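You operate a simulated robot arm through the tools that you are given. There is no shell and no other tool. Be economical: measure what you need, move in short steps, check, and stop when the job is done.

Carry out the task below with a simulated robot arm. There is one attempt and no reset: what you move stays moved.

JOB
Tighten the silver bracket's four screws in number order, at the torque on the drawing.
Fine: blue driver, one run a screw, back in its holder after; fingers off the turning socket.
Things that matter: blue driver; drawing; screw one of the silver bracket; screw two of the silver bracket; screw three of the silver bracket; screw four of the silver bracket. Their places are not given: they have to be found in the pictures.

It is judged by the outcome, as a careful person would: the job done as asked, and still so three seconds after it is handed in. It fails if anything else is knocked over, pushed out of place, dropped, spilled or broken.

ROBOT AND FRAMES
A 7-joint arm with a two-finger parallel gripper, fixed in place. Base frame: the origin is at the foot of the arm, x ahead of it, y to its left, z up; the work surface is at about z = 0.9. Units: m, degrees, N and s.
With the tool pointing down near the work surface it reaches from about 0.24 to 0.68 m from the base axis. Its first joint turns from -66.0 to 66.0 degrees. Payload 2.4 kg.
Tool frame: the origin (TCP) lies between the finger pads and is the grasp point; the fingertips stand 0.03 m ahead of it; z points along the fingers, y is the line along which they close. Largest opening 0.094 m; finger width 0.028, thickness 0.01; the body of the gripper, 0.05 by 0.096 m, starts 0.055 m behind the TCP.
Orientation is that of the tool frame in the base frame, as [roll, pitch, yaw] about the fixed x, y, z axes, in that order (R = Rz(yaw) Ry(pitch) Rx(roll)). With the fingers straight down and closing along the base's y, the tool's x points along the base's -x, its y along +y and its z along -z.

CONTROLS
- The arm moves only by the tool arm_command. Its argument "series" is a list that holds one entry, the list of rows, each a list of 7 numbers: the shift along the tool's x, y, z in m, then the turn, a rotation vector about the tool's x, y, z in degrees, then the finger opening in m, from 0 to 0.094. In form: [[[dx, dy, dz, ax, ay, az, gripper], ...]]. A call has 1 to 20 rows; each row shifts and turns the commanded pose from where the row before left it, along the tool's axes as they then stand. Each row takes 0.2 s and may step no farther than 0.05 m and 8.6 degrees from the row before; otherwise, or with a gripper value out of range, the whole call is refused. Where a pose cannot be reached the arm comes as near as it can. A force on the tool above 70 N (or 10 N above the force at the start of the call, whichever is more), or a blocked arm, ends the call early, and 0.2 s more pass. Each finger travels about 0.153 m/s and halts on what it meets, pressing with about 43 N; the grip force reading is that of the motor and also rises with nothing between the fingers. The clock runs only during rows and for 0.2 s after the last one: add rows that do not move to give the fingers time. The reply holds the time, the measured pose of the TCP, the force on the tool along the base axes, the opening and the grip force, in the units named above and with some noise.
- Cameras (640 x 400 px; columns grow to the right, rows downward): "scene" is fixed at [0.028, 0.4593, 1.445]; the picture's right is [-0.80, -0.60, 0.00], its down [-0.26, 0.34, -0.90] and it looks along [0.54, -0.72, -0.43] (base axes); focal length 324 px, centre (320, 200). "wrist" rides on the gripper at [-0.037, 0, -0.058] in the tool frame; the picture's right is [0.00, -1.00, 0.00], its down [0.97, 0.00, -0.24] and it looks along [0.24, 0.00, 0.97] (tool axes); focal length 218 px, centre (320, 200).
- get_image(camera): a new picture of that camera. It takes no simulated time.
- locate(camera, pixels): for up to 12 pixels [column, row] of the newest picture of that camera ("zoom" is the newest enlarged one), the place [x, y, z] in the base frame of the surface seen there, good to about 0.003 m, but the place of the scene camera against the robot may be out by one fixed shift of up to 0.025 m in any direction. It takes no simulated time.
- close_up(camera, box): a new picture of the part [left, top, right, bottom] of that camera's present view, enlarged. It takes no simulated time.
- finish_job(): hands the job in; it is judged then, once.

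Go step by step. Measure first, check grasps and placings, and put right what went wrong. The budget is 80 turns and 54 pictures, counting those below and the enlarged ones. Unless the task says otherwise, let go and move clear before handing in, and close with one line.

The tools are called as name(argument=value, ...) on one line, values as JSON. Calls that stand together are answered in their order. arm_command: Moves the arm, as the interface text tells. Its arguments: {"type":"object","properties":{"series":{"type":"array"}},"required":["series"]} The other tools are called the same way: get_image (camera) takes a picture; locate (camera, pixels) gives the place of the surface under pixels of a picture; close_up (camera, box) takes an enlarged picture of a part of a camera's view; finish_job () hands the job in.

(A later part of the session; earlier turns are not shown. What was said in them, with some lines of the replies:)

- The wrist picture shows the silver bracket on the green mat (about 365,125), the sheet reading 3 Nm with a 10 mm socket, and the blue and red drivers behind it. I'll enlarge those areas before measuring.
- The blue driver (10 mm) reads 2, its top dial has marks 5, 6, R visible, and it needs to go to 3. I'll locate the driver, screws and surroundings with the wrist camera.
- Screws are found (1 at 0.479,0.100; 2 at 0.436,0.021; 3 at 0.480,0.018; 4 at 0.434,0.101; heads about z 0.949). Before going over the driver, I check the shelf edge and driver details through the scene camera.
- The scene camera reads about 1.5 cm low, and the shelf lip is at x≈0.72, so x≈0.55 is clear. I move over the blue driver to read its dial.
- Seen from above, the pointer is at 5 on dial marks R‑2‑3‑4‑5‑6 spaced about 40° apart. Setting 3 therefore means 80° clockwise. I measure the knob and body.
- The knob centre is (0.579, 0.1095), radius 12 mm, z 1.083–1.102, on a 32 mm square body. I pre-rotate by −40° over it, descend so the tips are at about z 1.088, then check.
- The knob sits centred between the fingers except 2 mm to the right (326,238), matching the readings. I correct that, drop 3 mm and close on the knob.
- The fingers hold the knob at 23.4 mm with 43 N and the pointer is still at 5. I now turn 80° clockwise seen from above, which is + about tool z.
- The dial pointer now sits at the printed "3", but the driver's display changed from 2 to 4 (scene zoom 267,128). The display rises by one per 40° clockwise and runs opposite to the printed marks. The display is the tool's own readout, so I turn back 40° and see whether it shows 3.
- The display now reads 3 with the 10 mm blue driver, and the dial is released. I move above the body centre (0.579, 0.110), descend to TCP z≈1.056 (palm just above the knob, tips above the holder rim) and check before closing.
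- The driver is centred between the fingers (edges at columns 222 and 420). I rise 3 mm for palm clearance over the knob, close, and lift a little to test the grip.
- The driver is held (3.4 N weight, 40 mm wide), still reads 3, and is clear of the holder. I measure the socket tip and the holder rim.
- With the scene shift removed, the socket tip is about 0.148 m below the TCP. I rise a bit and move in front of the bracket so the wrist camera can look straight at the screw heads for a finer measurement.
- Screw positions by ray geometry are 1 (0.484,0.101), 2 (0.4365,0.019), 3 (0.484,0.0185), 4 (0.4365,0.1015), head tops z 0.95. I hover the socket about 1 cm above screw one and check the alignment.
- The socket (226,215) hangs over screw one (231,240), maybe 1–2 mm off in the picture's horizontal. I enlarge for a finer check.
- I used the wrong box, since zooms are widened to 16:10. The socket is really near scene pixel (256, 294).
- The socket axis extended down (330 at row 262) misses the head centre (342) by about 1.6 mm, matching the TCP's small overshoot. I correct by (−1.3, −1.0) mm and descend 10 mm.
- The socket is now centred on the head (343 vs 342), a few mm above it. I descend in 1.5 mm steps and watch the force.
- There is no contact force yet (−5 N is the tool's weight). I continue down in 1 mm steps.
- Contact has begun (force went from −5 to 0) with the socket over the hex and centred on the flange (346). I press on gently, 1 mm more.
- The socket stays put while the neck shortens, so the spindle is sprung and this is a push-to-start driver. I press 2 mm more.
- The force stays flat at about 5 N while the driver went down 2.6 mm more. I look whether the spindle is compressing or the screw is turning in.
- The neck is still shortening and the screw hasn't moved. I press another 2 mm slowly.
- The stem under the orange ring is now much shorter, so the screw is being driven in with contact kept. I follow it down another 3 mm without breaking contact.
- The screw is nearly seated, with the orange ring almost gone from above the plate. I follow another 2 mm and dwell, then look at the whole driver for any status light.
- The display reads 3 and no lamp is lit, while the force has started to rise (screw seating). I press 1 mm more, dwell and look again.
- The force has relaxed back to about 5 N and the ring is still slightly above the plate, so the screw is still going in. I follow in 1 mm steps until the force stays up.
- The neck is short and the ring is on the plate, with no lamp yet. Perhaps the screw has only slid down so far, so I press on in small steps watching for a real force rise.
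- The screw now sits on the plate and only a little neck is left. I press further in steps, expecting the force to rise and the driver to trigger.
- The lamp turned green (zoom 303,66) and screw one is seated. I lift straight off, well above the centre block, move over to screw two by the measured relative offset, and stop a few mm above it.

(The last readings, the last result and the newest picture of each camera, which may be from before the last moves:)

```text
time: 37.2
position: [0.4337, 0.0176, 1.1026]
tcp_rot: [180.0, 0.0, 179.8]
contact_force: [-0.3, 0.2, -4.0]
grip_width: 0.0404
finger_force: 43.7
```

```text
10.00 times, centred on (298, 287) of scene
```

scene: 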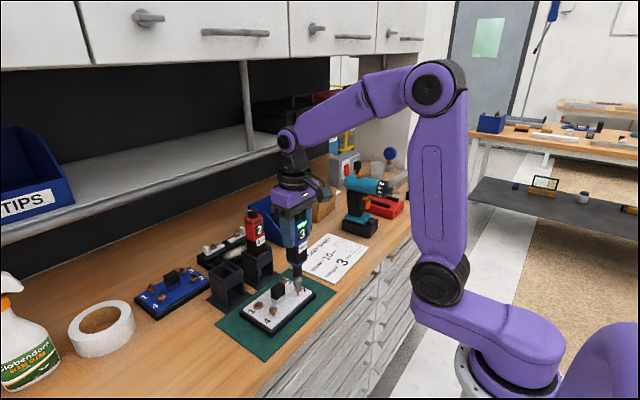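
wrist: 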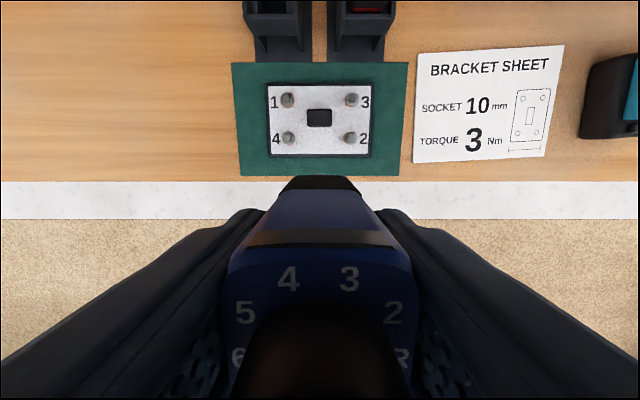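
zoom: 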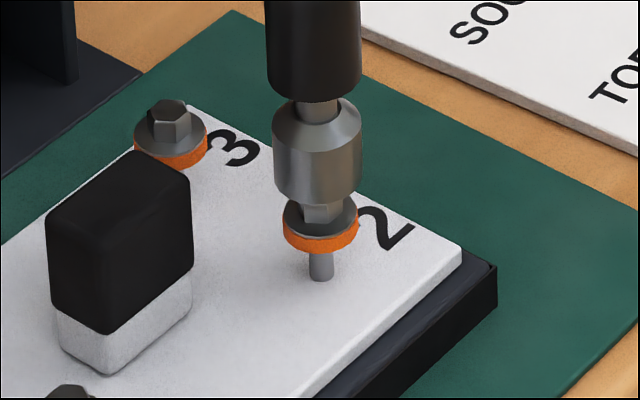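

Twelve pictures remained. The socket (centre 318) is over screw two's flange (320) and its height relation is the same as for screw one. I descend and follow the run slowly in one continuous press.

arm_command(series=[[[0, 0, 0.003, 0, 0, 0, 0.02], [0, 0, 0.003, 0, 0, 0, 0.02], [0, 0, 0.0005, 0, 0, 0, 0.02], [0, 0, 0.0005, 0, 0, 0, 0.02], [0, 0, 0.0005, 0, 0, 0, 0.02], [0, 0, 0.0005, 0, 0, 0, 0.02], [0, 0, 0.0005, 0, 0, 0, 0.02], [0, 0, 0.0005, 0, 0, 0, 0.02], [0, 0, 0.0005, 0, 0, 0, 0.02], [0, 0, 0.0005, 0, 0, 0, 0.02], [0, 0, 0.0004, 0, 0, 0, 0.02], [0, 0, 0.0004, 0, 0, 0, 0.02], [0, 0, 0.0004, 0, 0, 0, 0.02], [0, 0, 0.0004, 0, 0, 0, 0.02], [0, 0, 0.0004, 0, 0, 0, 0.02]]])

arm_command(series=[[[0, 0, 0.0003, 0, 0, 0, 0.02], [0, 0, 0.0003, 0, 0, 0, 0.02], [0, 0, 0.0003, 0, 0, 0, 0.02], [0, 0, 0.0003, 0, 0, 0, 0.02], [0, 0, 0.0003, 0, 0, 0, 0.02], [0, 0, 0.0003, 0, 0, 0, 0.02], [0, 0, 0.0003, 0, 0, 0, 0.02], [0, 0, 0.0003, 0, 0, 0, 0.02], [0, 0, 0.0003, 0, 0, 0, 0.02], [0, 0, 0.0003, 0, 0, 0, 0.02], [0, 0, 0.0003, 0, 0, 0, 0.02], [0, 0, 0.0003, 0, 0, 0, 0.02], [0, 0, 0.0003, 0, 0, 0, 0.02], [0, 0, 0.0003, 0, 0, 0, 0.02], [0, 0, 0.0003, 0, 0, 0, 0.02], [0, 0, 0.0003, 0, 0, 0, 0.02], [0, 0, 0.0003, 0, 0, 0, 0.02], [0, 0, 0.0003, 0, 0, 0, 0.02], [0, 0, 0.0003, 0, 0, 0, 0.02], [0, 0, 0.0003, 0, 0, 0, 0.02]]])

```text
time: 40.4
position: [0.4348, 0.0186, 1.0895]
tcp_rot: [179.9, 0.0, 180.0]
contact_force: [1.8, -0.3, 1.1]
grip_width: 0.0401
finger_force: 42.6
```

```text
time: 44.6
position: [0.4345, 0.0187, 1.0842]
tcp_rot: [179.8, 0.0, -180.0]
contact_force: [-0.7, -1.5, 1.9]
grip_width: 0.0402
finger_force: 43.3
```

The pattern is the same as for screw one (steady about 5–6 N). I continue to follow to the same final height of 1.076.

arm_command(series=[[[0, 0, 0.0003, 0, 0, 0, 0.02], [0, 0, 0.0003, 0, 0, 0, 0.02], [0, 0, 0.0003, 0, 0, 0, 0.02], [0, 0, 0.0003, 0, 0, 0, 0.02], [0, 0, 0.0003, 0, 0, 0, 0.02], [0, 0, 0.0003, 0, 0, 0, 0.02], [0, 0, 0.0003, 0, 0, 0, 0.02], [0, 0, 0.0003, 0, 0, 0, 0.02], [0, 0, 0.0003, 0, 0, 0, 0.02], [0, 0, 0.0003, 0, 0, 0, 0.02], [0, 0, 0.0003, 0, 0, 0, 0.02], [0, 0, 0.0003, 0, 0, 0, 0.02], [0, 0, 0.0003, 0, 0, 0, 0.02], [0, 0, 0.0003, 0, 0, 0, 0.02], [0, 0, 0.0003, 0, 0, 0, 0.02], [0, 0, 0.0003, 0, 0, 0, 0.02], [0, 0, 0.0003, 0, 0, 0, 0.02], [0, 0, 0.0003, 0, 0, 0, 0.02], [0, 0, 0.0003, 0, 0, 0, 0.02], [0, 0, 0.0003, 0, 0, 0, 0.02]]])

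arm_command(series=[[[0, 0, 0.0005, 0, 0, 0, 0.02], [0, 0, 0, 0, 0, 0, 0.02], [0, 0, 0.0005, 0, 0, 0, 0.02], [0, 0, 0, 0, 0, 0, 0.02], [0, 0, 0.0005, 0, 0, 0, 0.02], [0, 0, 0, 0, 0, 0, 0.02], [0, 0, 0.0005, 0, 0, 0, 0.02], [0, 0, 0, 0, 0, 0, 0.02], [0, 0, 0, 0, 0, 0, 0.02], [0, 0, 0, 0, 0, 0, 0.02], [0, 0, 0, 0, 0, 0, 0.02]]])

close_up(camera="scene", box=[230, 215, 374, 305])

```text
time: 48.8
position: [0.4342, 0.018, 1.0777]
tcp_rot: [179.9, 0.0, -180.0]
contact_force: [0.5, -1.1, 1.9]
grip_width: 0.0405
finger_force: 42.5
```

```text
time: 51.2
position: [0.4333, 0.0175, 1.0754]
tcp_rot: [179.9, 0.0, 179.9]
contact_force: [-1.4, 1.3, 1.2]
grip_width: 0.0402
finger_force: 42.8
```

```text
4.44 times, centred on (302, 260) of scene
```

zoom: 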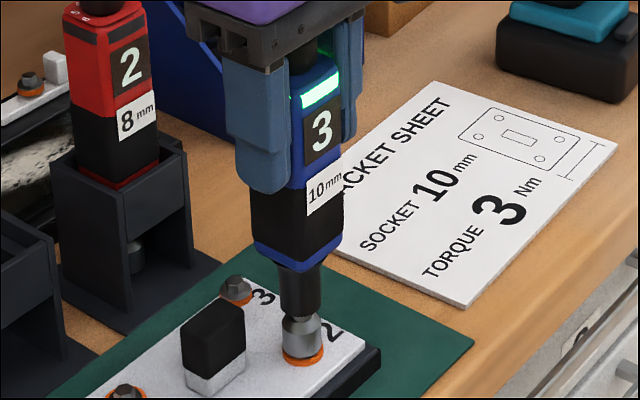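

Screw two is seated with the lamp green at the same height as screw one. I lift, go to screw three (+48 mm in x) and check the alignment.

arm_command(series=[[[0, 0, -0.01, 0, 0, 0, 0.02], [0, 0, -0.03, 0, 0, 0, 0.02], [0, 0, -0.03, 0, 0, 0, 0.02], [0, 0, 0, 0, 0, 0, 0.02], [-0.024, -0.0003, 0, 0, 0, 0, 0.02], [-0.024, -0.0003, 0, 0, 0, 0, 0.02], [0, 0, 0, 0, 0, 0, 0.02], [0, 0, 0.02, 0, 0, 0, 0.02], [0, 0, 0.02, 0, 0, 0, 0.02], [0, 0, 0.004, 0, 0, 0, 0.02], [0, 0, 0, 0, 0, 0, 0.02], [0, 0, 0, 0, 0, 0, 0.02]]])

close_up(camera="scene", box=[246, 260, 310, 300])

```text
time: 53.8
position: [0.4826, 0.0182, 1.1022]
tcp_rot: [179.9, 0.1, -179.9]
contact_force: [-0.4, 0.6, -3.9]
grip_width: 0.0403
finger_force: 43.3
```

```text
10.00 times, centred on (278, 280) of scene
```

zoom: 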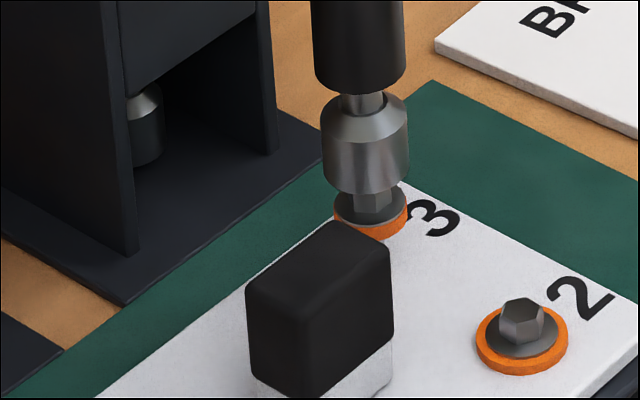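

Screw two is down on its compressed orange washer. Over screw three the socket (366) is about 0.9 mm left of the flange centre (371), so I nudge it and press slowly halfway.

arm_command(series=[[[0.0007, -0.0005, 0, 0, 0, 0, 0.02], [0, 0, 0.003, 0, 0, 0, 0.02], [0, 0, 0.003, 0, 0, 0, 0.02], [0, 0, 0.0005, 0, 0, 0, 0.02], [0, 0, 0.0005, 0, 0, 0, 0.02], [0, 0, 0.0005, 0, 0, 0, 0.02], [0, 0, 0.0005, 0, 0, 0, 0.02], [0, 0, 0.0005, 0, 0, 0, 0.02], [0, 0, 0.0005, 0, 0, 0, 0.02], [0, 0, 0.0005, 0, 0, 0, 0.02], [0, 0, 0.0005, 0, 0, 0, 0.02], [0, 0, 0.0004, 0, 0, 0, 0.02], [0, 0, 0.0004, 0, 0, 0, 0.02], [0, 0, 0.0004, 0, 0, 0, 0.02], [0, 0, 0.0004, 0, 0, 0, 0.02], [0, 0, 0.0004, 0, 0, 0, 0.02]]])

arm_command(series=[[[0, 0, 0.0003, 0, 0, 0, 0.02], [0, 0, 0.0003, 0, 0, 0, 0.02], [0, 0, 0.0003, 0, 0, 0, 0.02], [0, 0, 0.0003, 0, 0, 0, 0.02], [0, 0, 0.0003, 0, 0, 0, 0.02], [0, 0, 0.0003, 0, 0, 0, 0.02], [0, 0, 0.0003, 0, 0, 0, 0.02], [0, 0, 0.0003, 0, 0, 0, 0.02], [0, 0, 0.0003, 0, 0, 0, 0.02], [0, 0, 0.0003, 0, 0, 0, 0.02], [0, 0, 0.0003, 0, 0, 0, 0.02], [0, 0, 0.0003, 0, 0, 0, 0.02], [0, 0, 0.0003, 0, 0, 0, 0.02], [0, 0, 0.0003, 0, 0, 0, 0.02], [0, 0, 0.0003, 0, 0, 0, 0.02], [0, 0, 0.0003, 0, 0, 0, 0.02], [0, 0, 0.0003, 0, 0, 0, 0.02], [0, 0, 0.0003, 0, 0, 0, 0.02], [0, 0, 0.0003, 0, 0, 0, 0.02], [0, 0, 0.0003, 0, 0, 0, 0.02]]])

close_up(camera="scene", box=[206, 215, 350, 305])

```text
time: 57.2
position: [0.4817, 0.0171, 1.0885]
tcp_rot: [179.8, -0.1, -180.0]
contact_force: [0.4, -0.9, 0.3]
grip_width: 0.0401
finger_force: 42.9
```

```text
time: 61.4
position: [0.4818, 0.0177, 1.0828]
tcp_rot: [179.9, 0.0, -180.0]
contact_force: [2.4, -0.2, 1.0]
grip_width: 0.0403
finger_force: 43.1
```

```text
4.44 times, centred on (278, 260) of scene
```

zoom: 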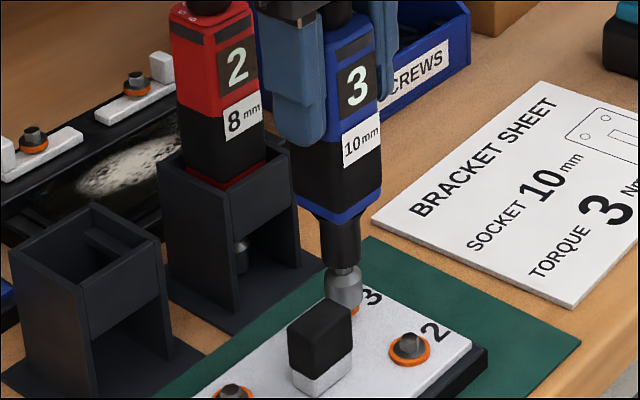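

The lamp is off during the run and green only on completion, so screw two's green was real. I finish screw three with the same follow-down.

arm_command(series=[[[0, 0, 0.0003, 0, 0, 0, 0.02], [0, 0, 0.0003, 0, 0, 0, 0.02], [0, 0, 0.0003, 0, 0, 0, 0.02], [0, 0, 0.0003, 0, 0, 0, 0.02], [0, 0, 0.0003, 0, 0, 0, 0.02], [0, 0, 0.0003, 0, 0, 0, 0.02], [0, 0, 0.0003, 0, 0, 0, 0.02], [0, 0, 0.0003, 0, 0, 0, 0.02], [0, 0, 0.0003, 0, 0, 0, 0.02], [0, 0, 0.0003, 0, 0, 0, 0.02], [0, 0, 0.0003, 0, 0, 0, 0.02], [0, 0, 0.0003, 0, 0, 0, 0.02], [0, 0, 0.0003, 0, 0, 0, 0.02], [0, 0, 0.0003, 0, 0, 0, 0.02], [0, 0, 0.0003, 0, 0, 0, 0.02], [0, 0, 0.0003, 0, 0, 0, 0.02], [0, 0, 0.0003, 0, 0, 0, 0.02], [0, 0, 0.0003, 0, 0, 0, 0.02], [0, 0, 0.0003, 0, 0, 0, 0.02], [0, 0, 0.0003, 0, 0, 0, 0.02]]])

arm_command(series=[[[0, 0, 0.0005, 0, 0, 0, 0.02], [0, 0, 0, 0, 0, 0, 0.02], [0, 0, 0.0005, 0, 0, 0, 0.02], [0, 0, 0, 0, 0, 0, 0.02], [0, 0, 0.0005, 0, 0, 0, 0.02], [0, 0, 0, 0, 0, 0, 0.02], [0, 0, 0.0005, 0, 0, 0, 0.02], [0, 0, 0, 0, 0, 0, 0.02], [0, 0, 0, 0, 0, 0, 0.02], [0, 0, 0, 0, 0, 0, 0.02], [0, 0, 0, 0, 0, 0, 0.02]]])

close_up(camera="scene", box=[206, 215, 350, 305])

```text
time: 65.6
position: [0.4817, 0.0172, 1.078]
tcp_rot: [179.8, 0.1, 179.9]
contact_force: [-0.6, -0.3, 2.7]
grip_width: 0.0402
finger_force: 42.4
```

```text
time: 68.0
position: [0.4812, 0.0165, 1.0765]
tcp_rot: [179.9, -0.1, 180.0]
contact_force: [1.0, 1.0, 1.5]
grip_width: 0.0402
finger_force: 42.7
```

```text
4.44 times, centred on (278, 260) of scene
```

zoom: 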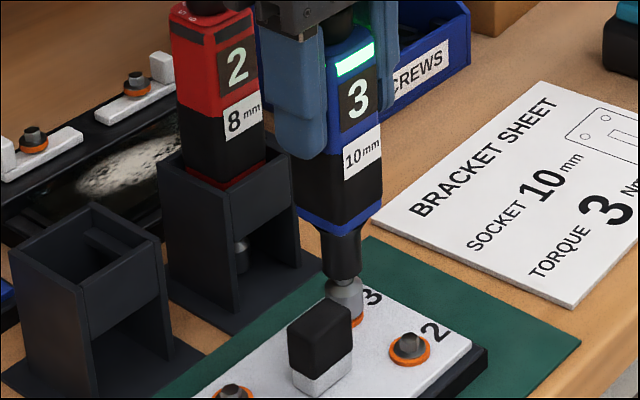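

Screw three is green. I lift above the block and go to screw four.

arm_command(series=[[[0, 0, -0.01, 0, 0, 0, 0.02], [0, 0, -0.03, 0, 0, 0, 0.02], [0, 0, -0.03, 0, 0, 0, 0.02], [0, 0, 0, 0, 0, 0, 0.02], [0.0159, 0.0277, 0, 0, 0, 0, 0.02], [0.0159, 0.0277, 0, 0, 0, 0, 0.02], [0.0158, 0.0276, 0, 0, 0, 0, 0.02], [0, 0, 0, 0, 0, 0, 0.02], [0, 0, 0.02, 0, 0, 0, 0.02], [0, 0, 0.02, 0, 0, 0, 0.02], [0, 0, 0.004, 0, 0, 0, 0.02], [0, 0, 0, 0, 0, 0, 0.02], [0, 0, 0, 0, 0, 0, 0.02]]])

close_up(camera="scene", box=[241, 280, 305, 320])

```text
time: 70.8
position: [0.4345, 0.0995, 1.1022]
tcp_rot: [179.8, 0.0, -180.0]
contact_force: [-0.2, -0.5, -4.3]
grip_width: 0.0401
finger_force: 43.1
```

```text
10.00 times, centred on (273, 300) of scene
```

zoom: 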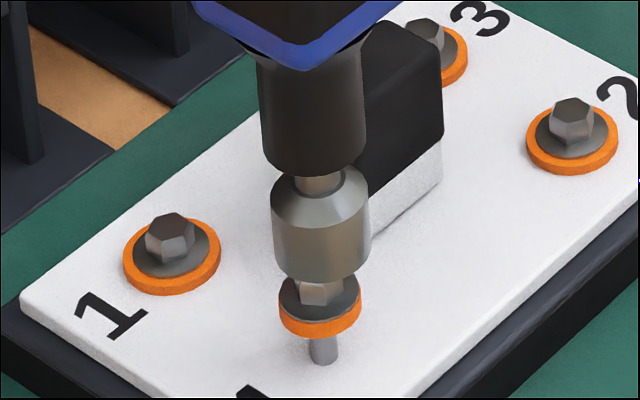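

The socket (320) is centred on screw four's flange (320), and screws 1–3 sit flat on their washers. I run screw four the same way.

arm_command(series=[[[0, 0, 0.003, 0, 0, 0, 0.02], [0, 0, 0.003, 0, 0, 0, 0.02], [0, 0, 0.0005, 0, 0, 0, 0.02], [0, 0, 0.0005, 0, 0, 0, 0.02], [0, 0, 0.0005, 0, 0, 0, 0.02], [0, 0, 0.0005, 0, 0, 0, 0.02], [0, 0, 0.0005, 0, 0, 0, 0.02], [0, 0, 0.0005, 0, 0, 0, 0.02], [0, 0, 0.0005, 0, 0, 0, 0.02], [0, 0, 0.0005, 0, 0, 0, 0.02], [0, 0, 0.0004, 0, 0, 0, 0.02], [0, 0, 0.0004, 0, 0, 0, 0.02], [0, 0, 0.0004, 0, 0, 0, 0.02], [0, 0, 0.0004, 0, 0, 0, 0.02], [0, 0, 0.0004, 0, 0, 0, 0.02]]])

arm_command(series=[[[0, 0, 0.0003, 0, 0, 0, 0.02], [0, 0, 0.0003, 0, 0, 0, 0.02], [0, 0, 0.0003, 0, 0, 0, 0.02], [0, 0, 0.0003, 0, 0, 0, 0.02], [0, 0, 0.0003, 0, 0, 0, 0.02], [0, 0, 0.0003, 0, 0, 0, 0.02], [0, 0, 0.0003, 0, 0, 0, 0.02], [0, 0, 0.0003, 0, 0, 0, 0.02], [0, 0, 0.0003, 0, 0, 0, 0.02], [0, 0, 0.0003, 0, 0, 0, 0.02], [0, 0, 0.0003, 0, 0, 0, 0.02], [0, 0, 0.0003, 0, 0, 0, 0.02], [0, 0, 0.0003, 0, 0, 0, 0.02], [0, 0, 0.0003, 0, 0, 0, 0.02], [0, 0, 0.0003, 0, 0, 0, 0.02], [0, 0, 0.0003, 0, 0, 0, 0.02], [0, 0, 0.0003, 0, 0, 0, 0.02], [0, 0, 0.0003, 0, 0, 0, 0.02], [0, 0, 0.0003, 0, 0, 0, 0.02], [0, 0, 0.0003, 0, 0, 0, 0.02]]])

arm_command(series=[[[0, 0, 0.0003, 0, 0, 0, 0.02], [0, 0, 0.0003, 0, 0, 0, 0.02], [0, 0, 0.0003, 0, 0, 0, 0.02], [0, 0, 0.0003, 0, 0, 0, 0.02], [0, 0, 0.0003, 0, 0, 0, 0.02], [0, 0, 0.0003, 0, 0, 0, 0.02], [0, 0, 0.0003, 0, 0, 0, 0.02], [0, 0, 0.0003, 0, 0, 0, 0.02], [0, 0, 0.0003, 0, 0, 0, 0.02], [0, 0, 0.0003, 0, 0, 0, 0.02], [0, 0, 0.0003, 0, 0, 0, 0.02], [0, 0, 0.0003, 0, 0, 0, 0.02], [0, 0, 0.0003, 0, 0, 0, 0.02], [0, 0, 0.0003, 0, 0, 0, 0.02], [0, 0, 0.0003, 0, 0, 0, 0.02], [0, 0, 0.0003, 0, 0, 0, 0.02], [0, 0, 0.0003, 0, 0, 0, 0.02], [0, 0, 0.0003, 0, 0, 0, 0.02], [0, 0, 0.0003, 0, 0, 0, 0.02], [0, 0, 0.0003, 0, 0, 0, 0.02]]])

arm_command(series=[[[0, 0, 0.0005, 0, 0, 0, 0.02], [0, 0, 0, 0, 0, 0, 0.02], [0, 0, 0.0005, 0, 0, 0, 0.02], [0, 0, 0, 0, 0, 0, 0.02], [0, 0, 0.0005, 0, 0, 0, 0.02], [0, 0, 0, 0, 0, 0, 0.02], [0, 0, 0.0005, 0, 0, 0, 0.02], [0, 0, 0, 0, 0, 0, 0.02], [0, 0, 0, 0, 0, 0, 0.02], [0, 0, 0, 0, 0, 0, 0.02], [0, 0, 0, 0, 0, 0, 0.02]]])

close_up(camera="scene", box=[196, 230, 340, 320])

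```text
time: 74.0
position: [0.4346, 0.1002, 1.0896]
tcp_rot: [179.9, 0.0, 180.0]
contact_force: [-0.1, 1.3, 0.2]
grip_width: 0.0401
finger_force: 43.0
```

```text
time: 78.2
position: [0.4336, 0.1002, 1.0834]
tcp_rot: [179.9, 0.0, 179.9]
contact_force: [0.7, -0.5, 1.6]
grip_width: 0.04
finger_force: 42.8
```

```text
time: 82.4
position: [0.4339, 0.1, 1.0773]
tcp_rot: [179.9, 0.0, -180.0]
contact_force: [-1.8, 0.0, 1.4]
grip_width: 0.0402
finger_force: 43.2
```

```text
time: 84.8
position: [0.4331, 0.1004, 1.0768]
tcp_rot: [179.9, 0.0, -179.9]
contact_force: [0.6, -1.5, 1.0]
grip_width: 0.0405
finger_force: 43.2
```

```text
4.44 times, centred on (268, 275) of scene
```

zoom: 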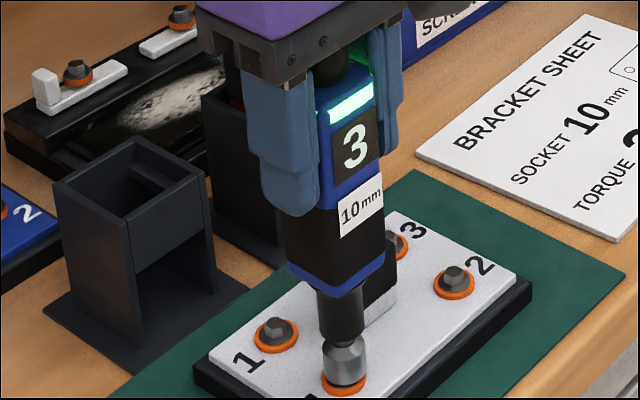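

Screw four is green as well, so all four are done. I lift and carry the driver back over its holder by the exact reverse of the summed moves (Δx +0.1451, Δy +0.0092), stopping with the socket just above the rim.

arm_command(series=[[[0, 0, -0.01, 0, 0, 0, 0.02], [0, 0, -0.04, 0, 0, 0, 0.02], [0, 0, -0.04, 0, 0, 0, 0.02], [0, 0, -0.04, 0, 0, 0, 0.02], [0, 0, 0, 0, 0, 0, 0.02], [-0.036, 0.0023, 0, 0, 0, 0, 0.02], [-0.036, 0.0023, 0, 0, 0, 0, 0.02], [-0.036, 0.0023, 0, 0, 0, 0, 0.02], [-0.0371, 0.0023, 0, 0, 0, 0, 0.02], [0, 0, 0, 0, 0, 0, 0.02], [0, 0, 0.03, 0, 0, 0, 0.02], [0, 0, 0.028, 0, 0, 0, 0.02], [0, 0, 0, 0, 0, 0, 0.02], [0, 0, 0, 0, 0, 0, 0.02]]])

close_up(camera="scene", box=[180, 225, 276, 285])

```text
time: 87.8
position: [0.5785, 0.1084, 1.1484]
tcp_rot: [180.0, 0.1, -180.0]
contact_force: [-0.6, 0.2, -4.2]
grip_width: 0.0404
finger_force: 43.0
```

```text
6.67 times, centred on (228, 255) of scene
```

zoom: 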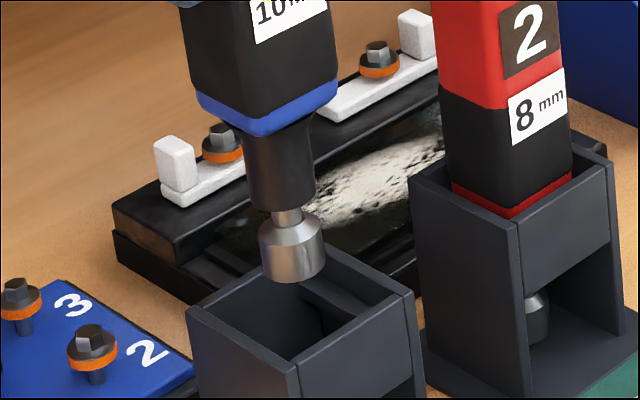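

The socket is over the pocket centre. I lower 70 mm, then go in slow 2–3 mm steps to just short of the seat.

arm_command(series=[[[0, 0, 0.02, 0, 0, 0, 0.02], [0, 0, 0.02, 0, 0, 0, 0.02], [0, 0, 0.02, 0, 0, 0, 0.02], [0, 0, 0.005, 0, 0, 0, 0.02], [0, 0, 0, 0, 0, 0, 0.02], [0, 0, 0, 0, 0, 0, 0.02]]])

close_up(camera="scene", box=[180, 245, 276, 305])

```text
time: 89.2
position: [0.5789, 0.1084, 1.0823]
tcp_rot: [179.9, 0.1, -180.0]
contact_force: [0.1, 0.2, -4.6]
grip_width: 0.0401
finger_force: 42.8
```

```text
6.67 times, centred on (228, 275) of scene
```

zoom: 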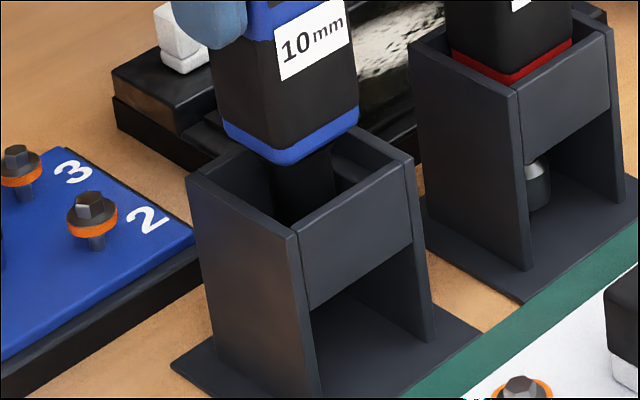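

The body bottom is just above the pocket and lines up with it. I lower the rest in small steps, watching the force.

arm_command(series=[[[0, 0.0005, 0.003, 0, 0, 0, 0.02], [0, 0, 0.003, 0, 0, 0, 0.02], [0, 0, 0.003, 0, 0, 0, 0.02], [0, 0, 0.003, 0, 0, 0, 0.02], [0, 0, 0.003, 0, 0, 0, 0.02], [0, 0, 0.003, 0, 0, 0, 0.02], [0, 0, 0, 0, 0, 0, 0.02]]])

arm_command(series=[[[0, 0, 0.002, 0, 0, 0, 0.02], [0, 0, 0.002, 0, 0, 0, 0.02], [0, 0, 0.001, 0, 0, 0, 0.02], [0, 0, 0, 0, 0, 0, 0.02], [0, 0, 0, 0, 0, 0, 0.02]]])

```text
time: 90.8
position: [0.5796, 0.1082, 1.0644]
tcp_rot: [179.9, 0.0, -180.0]
contact_force: [1.3, -0.5, -5.2]
grip_width: 0.0403
finger_force: 43.2
```

```text
time: 92.0
position: [0.5779, 0.11, 1.0594]
tcp_rot: [179.8, 0.0, -179.9]
contact_force: [0.3, 0.5, -4.1]
grip_width: 0.0405
finger_force: 43.1
```

There has been no contact yet, and about 2 mm should remain. I go on in 0.7 mm steps.

arm_command(series=[[[0, 0, 0.0007, 0, 0, 0, 0.02], [0, 0, 0.0007, 0, 0, 0, 0.02], [0, 0, 0.0006, 0, 0, 0, 0.02], [0, 0, 0, 0, 0, 0, 0.02], [0, 0, 0, 0, 0, 0, 0.02]]])

close_up(camera="scene", box=[180, 230, 292, 300])

```text
time: 93.2
position: [0.5791, 0.1104, 1.0578]
tcp_rot: [179.9, 0.0, 180.0]
contact_force: [0.3, 0.2, -4.7]
grip_width: 0.04
finger_force: 42.9
```

```text
5.71 times, centred on (236, 265) of scene
```

zoom: 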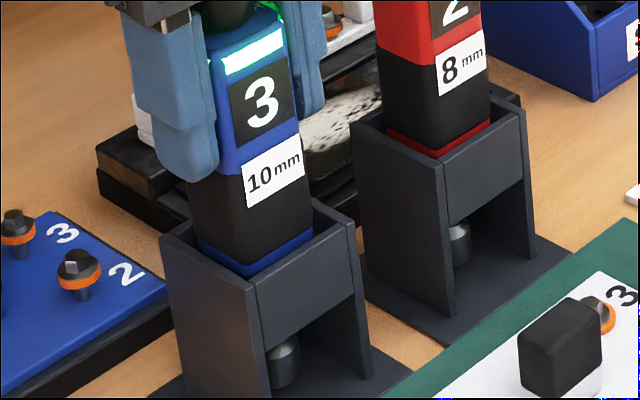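

The body is in the pocket at about the same depth as the red one, with no contact force. I feel for the seat with 0.5 mm steps.

arm_command(series=[[[0, 0, 0.0005, 0, 0, 0, 0.02], [0, 0, 0.0005, 0, 0, 0, 0.02], [0, 0, 0, 0, 0, 0, 0.02], [0, 0, 0, 0, 0, 0, 0.02]]])

```text
time: 94.2
position: [0.5798, 0.1102, 1.0555]
tcp_rot: [180.0, 0.0, -179.9]
contact_force: [-0.3, -0.2, 1.1]
grip_width: 0.0405
finger_force: 42.8
```

The force rose from −4.7 to +1.1 N, so the driver is resting on its seat. I open the fingers evenly and retreat straight up.

arm_command(series=[[[0, 0, 0, 0, 0, 0, 0.05], [0, 0, 0, 0, 0, 0, 0.065], [0, 0, 0, 0, 0, 0, 0.075], [0, 0, 0, 0, 0, 0, 0.075], [0, 0, -0.02, 0, 0, 0, 0.075], [0, 0, -0.04, 0, 0, 0, 0.075], [0, 0, -0.04, 0, 0, 0, 0.075], [0, 0, -0.04, 0, 0, 0, 0.075], [0, 0, -0.02, 0, 0, 0, 0.075], [0.04, 0, 0, 0, 0, 0, 0.075], [0.04, 0, 0, 0, 0, 0, 0.075], [0, 0, 0, 0, 0, 0, 0.075]]])

get_image(camera="wrist")

close_up(camera="scene", box=[150, 210, 326, 320])

```text
time: 96.8
position: [0.4976, 0.1085, 1.2175]
tcp_rot: [180.0, -0.1, 179.9]
contact_force: [0.8, -0.7, 1.2]
grip_width: 0.0747
finger_force: 0.0
```

```text
1 pictures are left
```

wrist: 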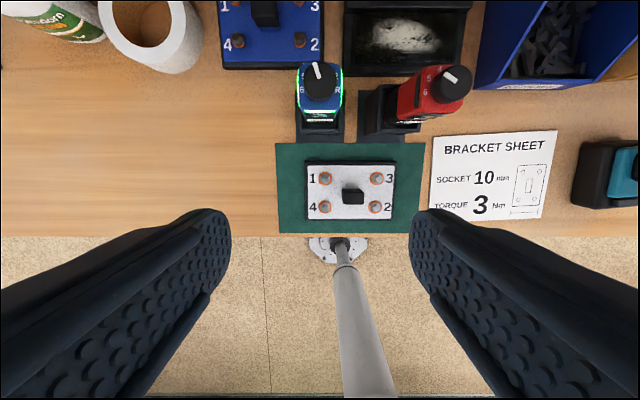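

```text
3.64 times, centred on (238, 265) of scene
```

zoom: 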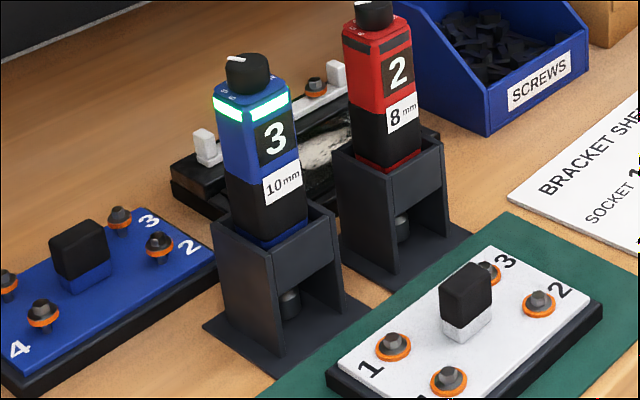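

The driver stands upright in its holder showing 3 and a green lamp, all four screws are seated, nothing else has moved, and the gripper is clear. I hand in the job.

finish_job()

```text
The job is handed in.
```

I tightened the silver bracket's four screws in order 1‑2‑3‑4 with the blue 10 mm driver reading 3 Nm, one green-lamp run each, and put the driver back in its holder; the dial's printed marks disagree with its display (pointer near "4" when it reads 3), so I set it by the display.
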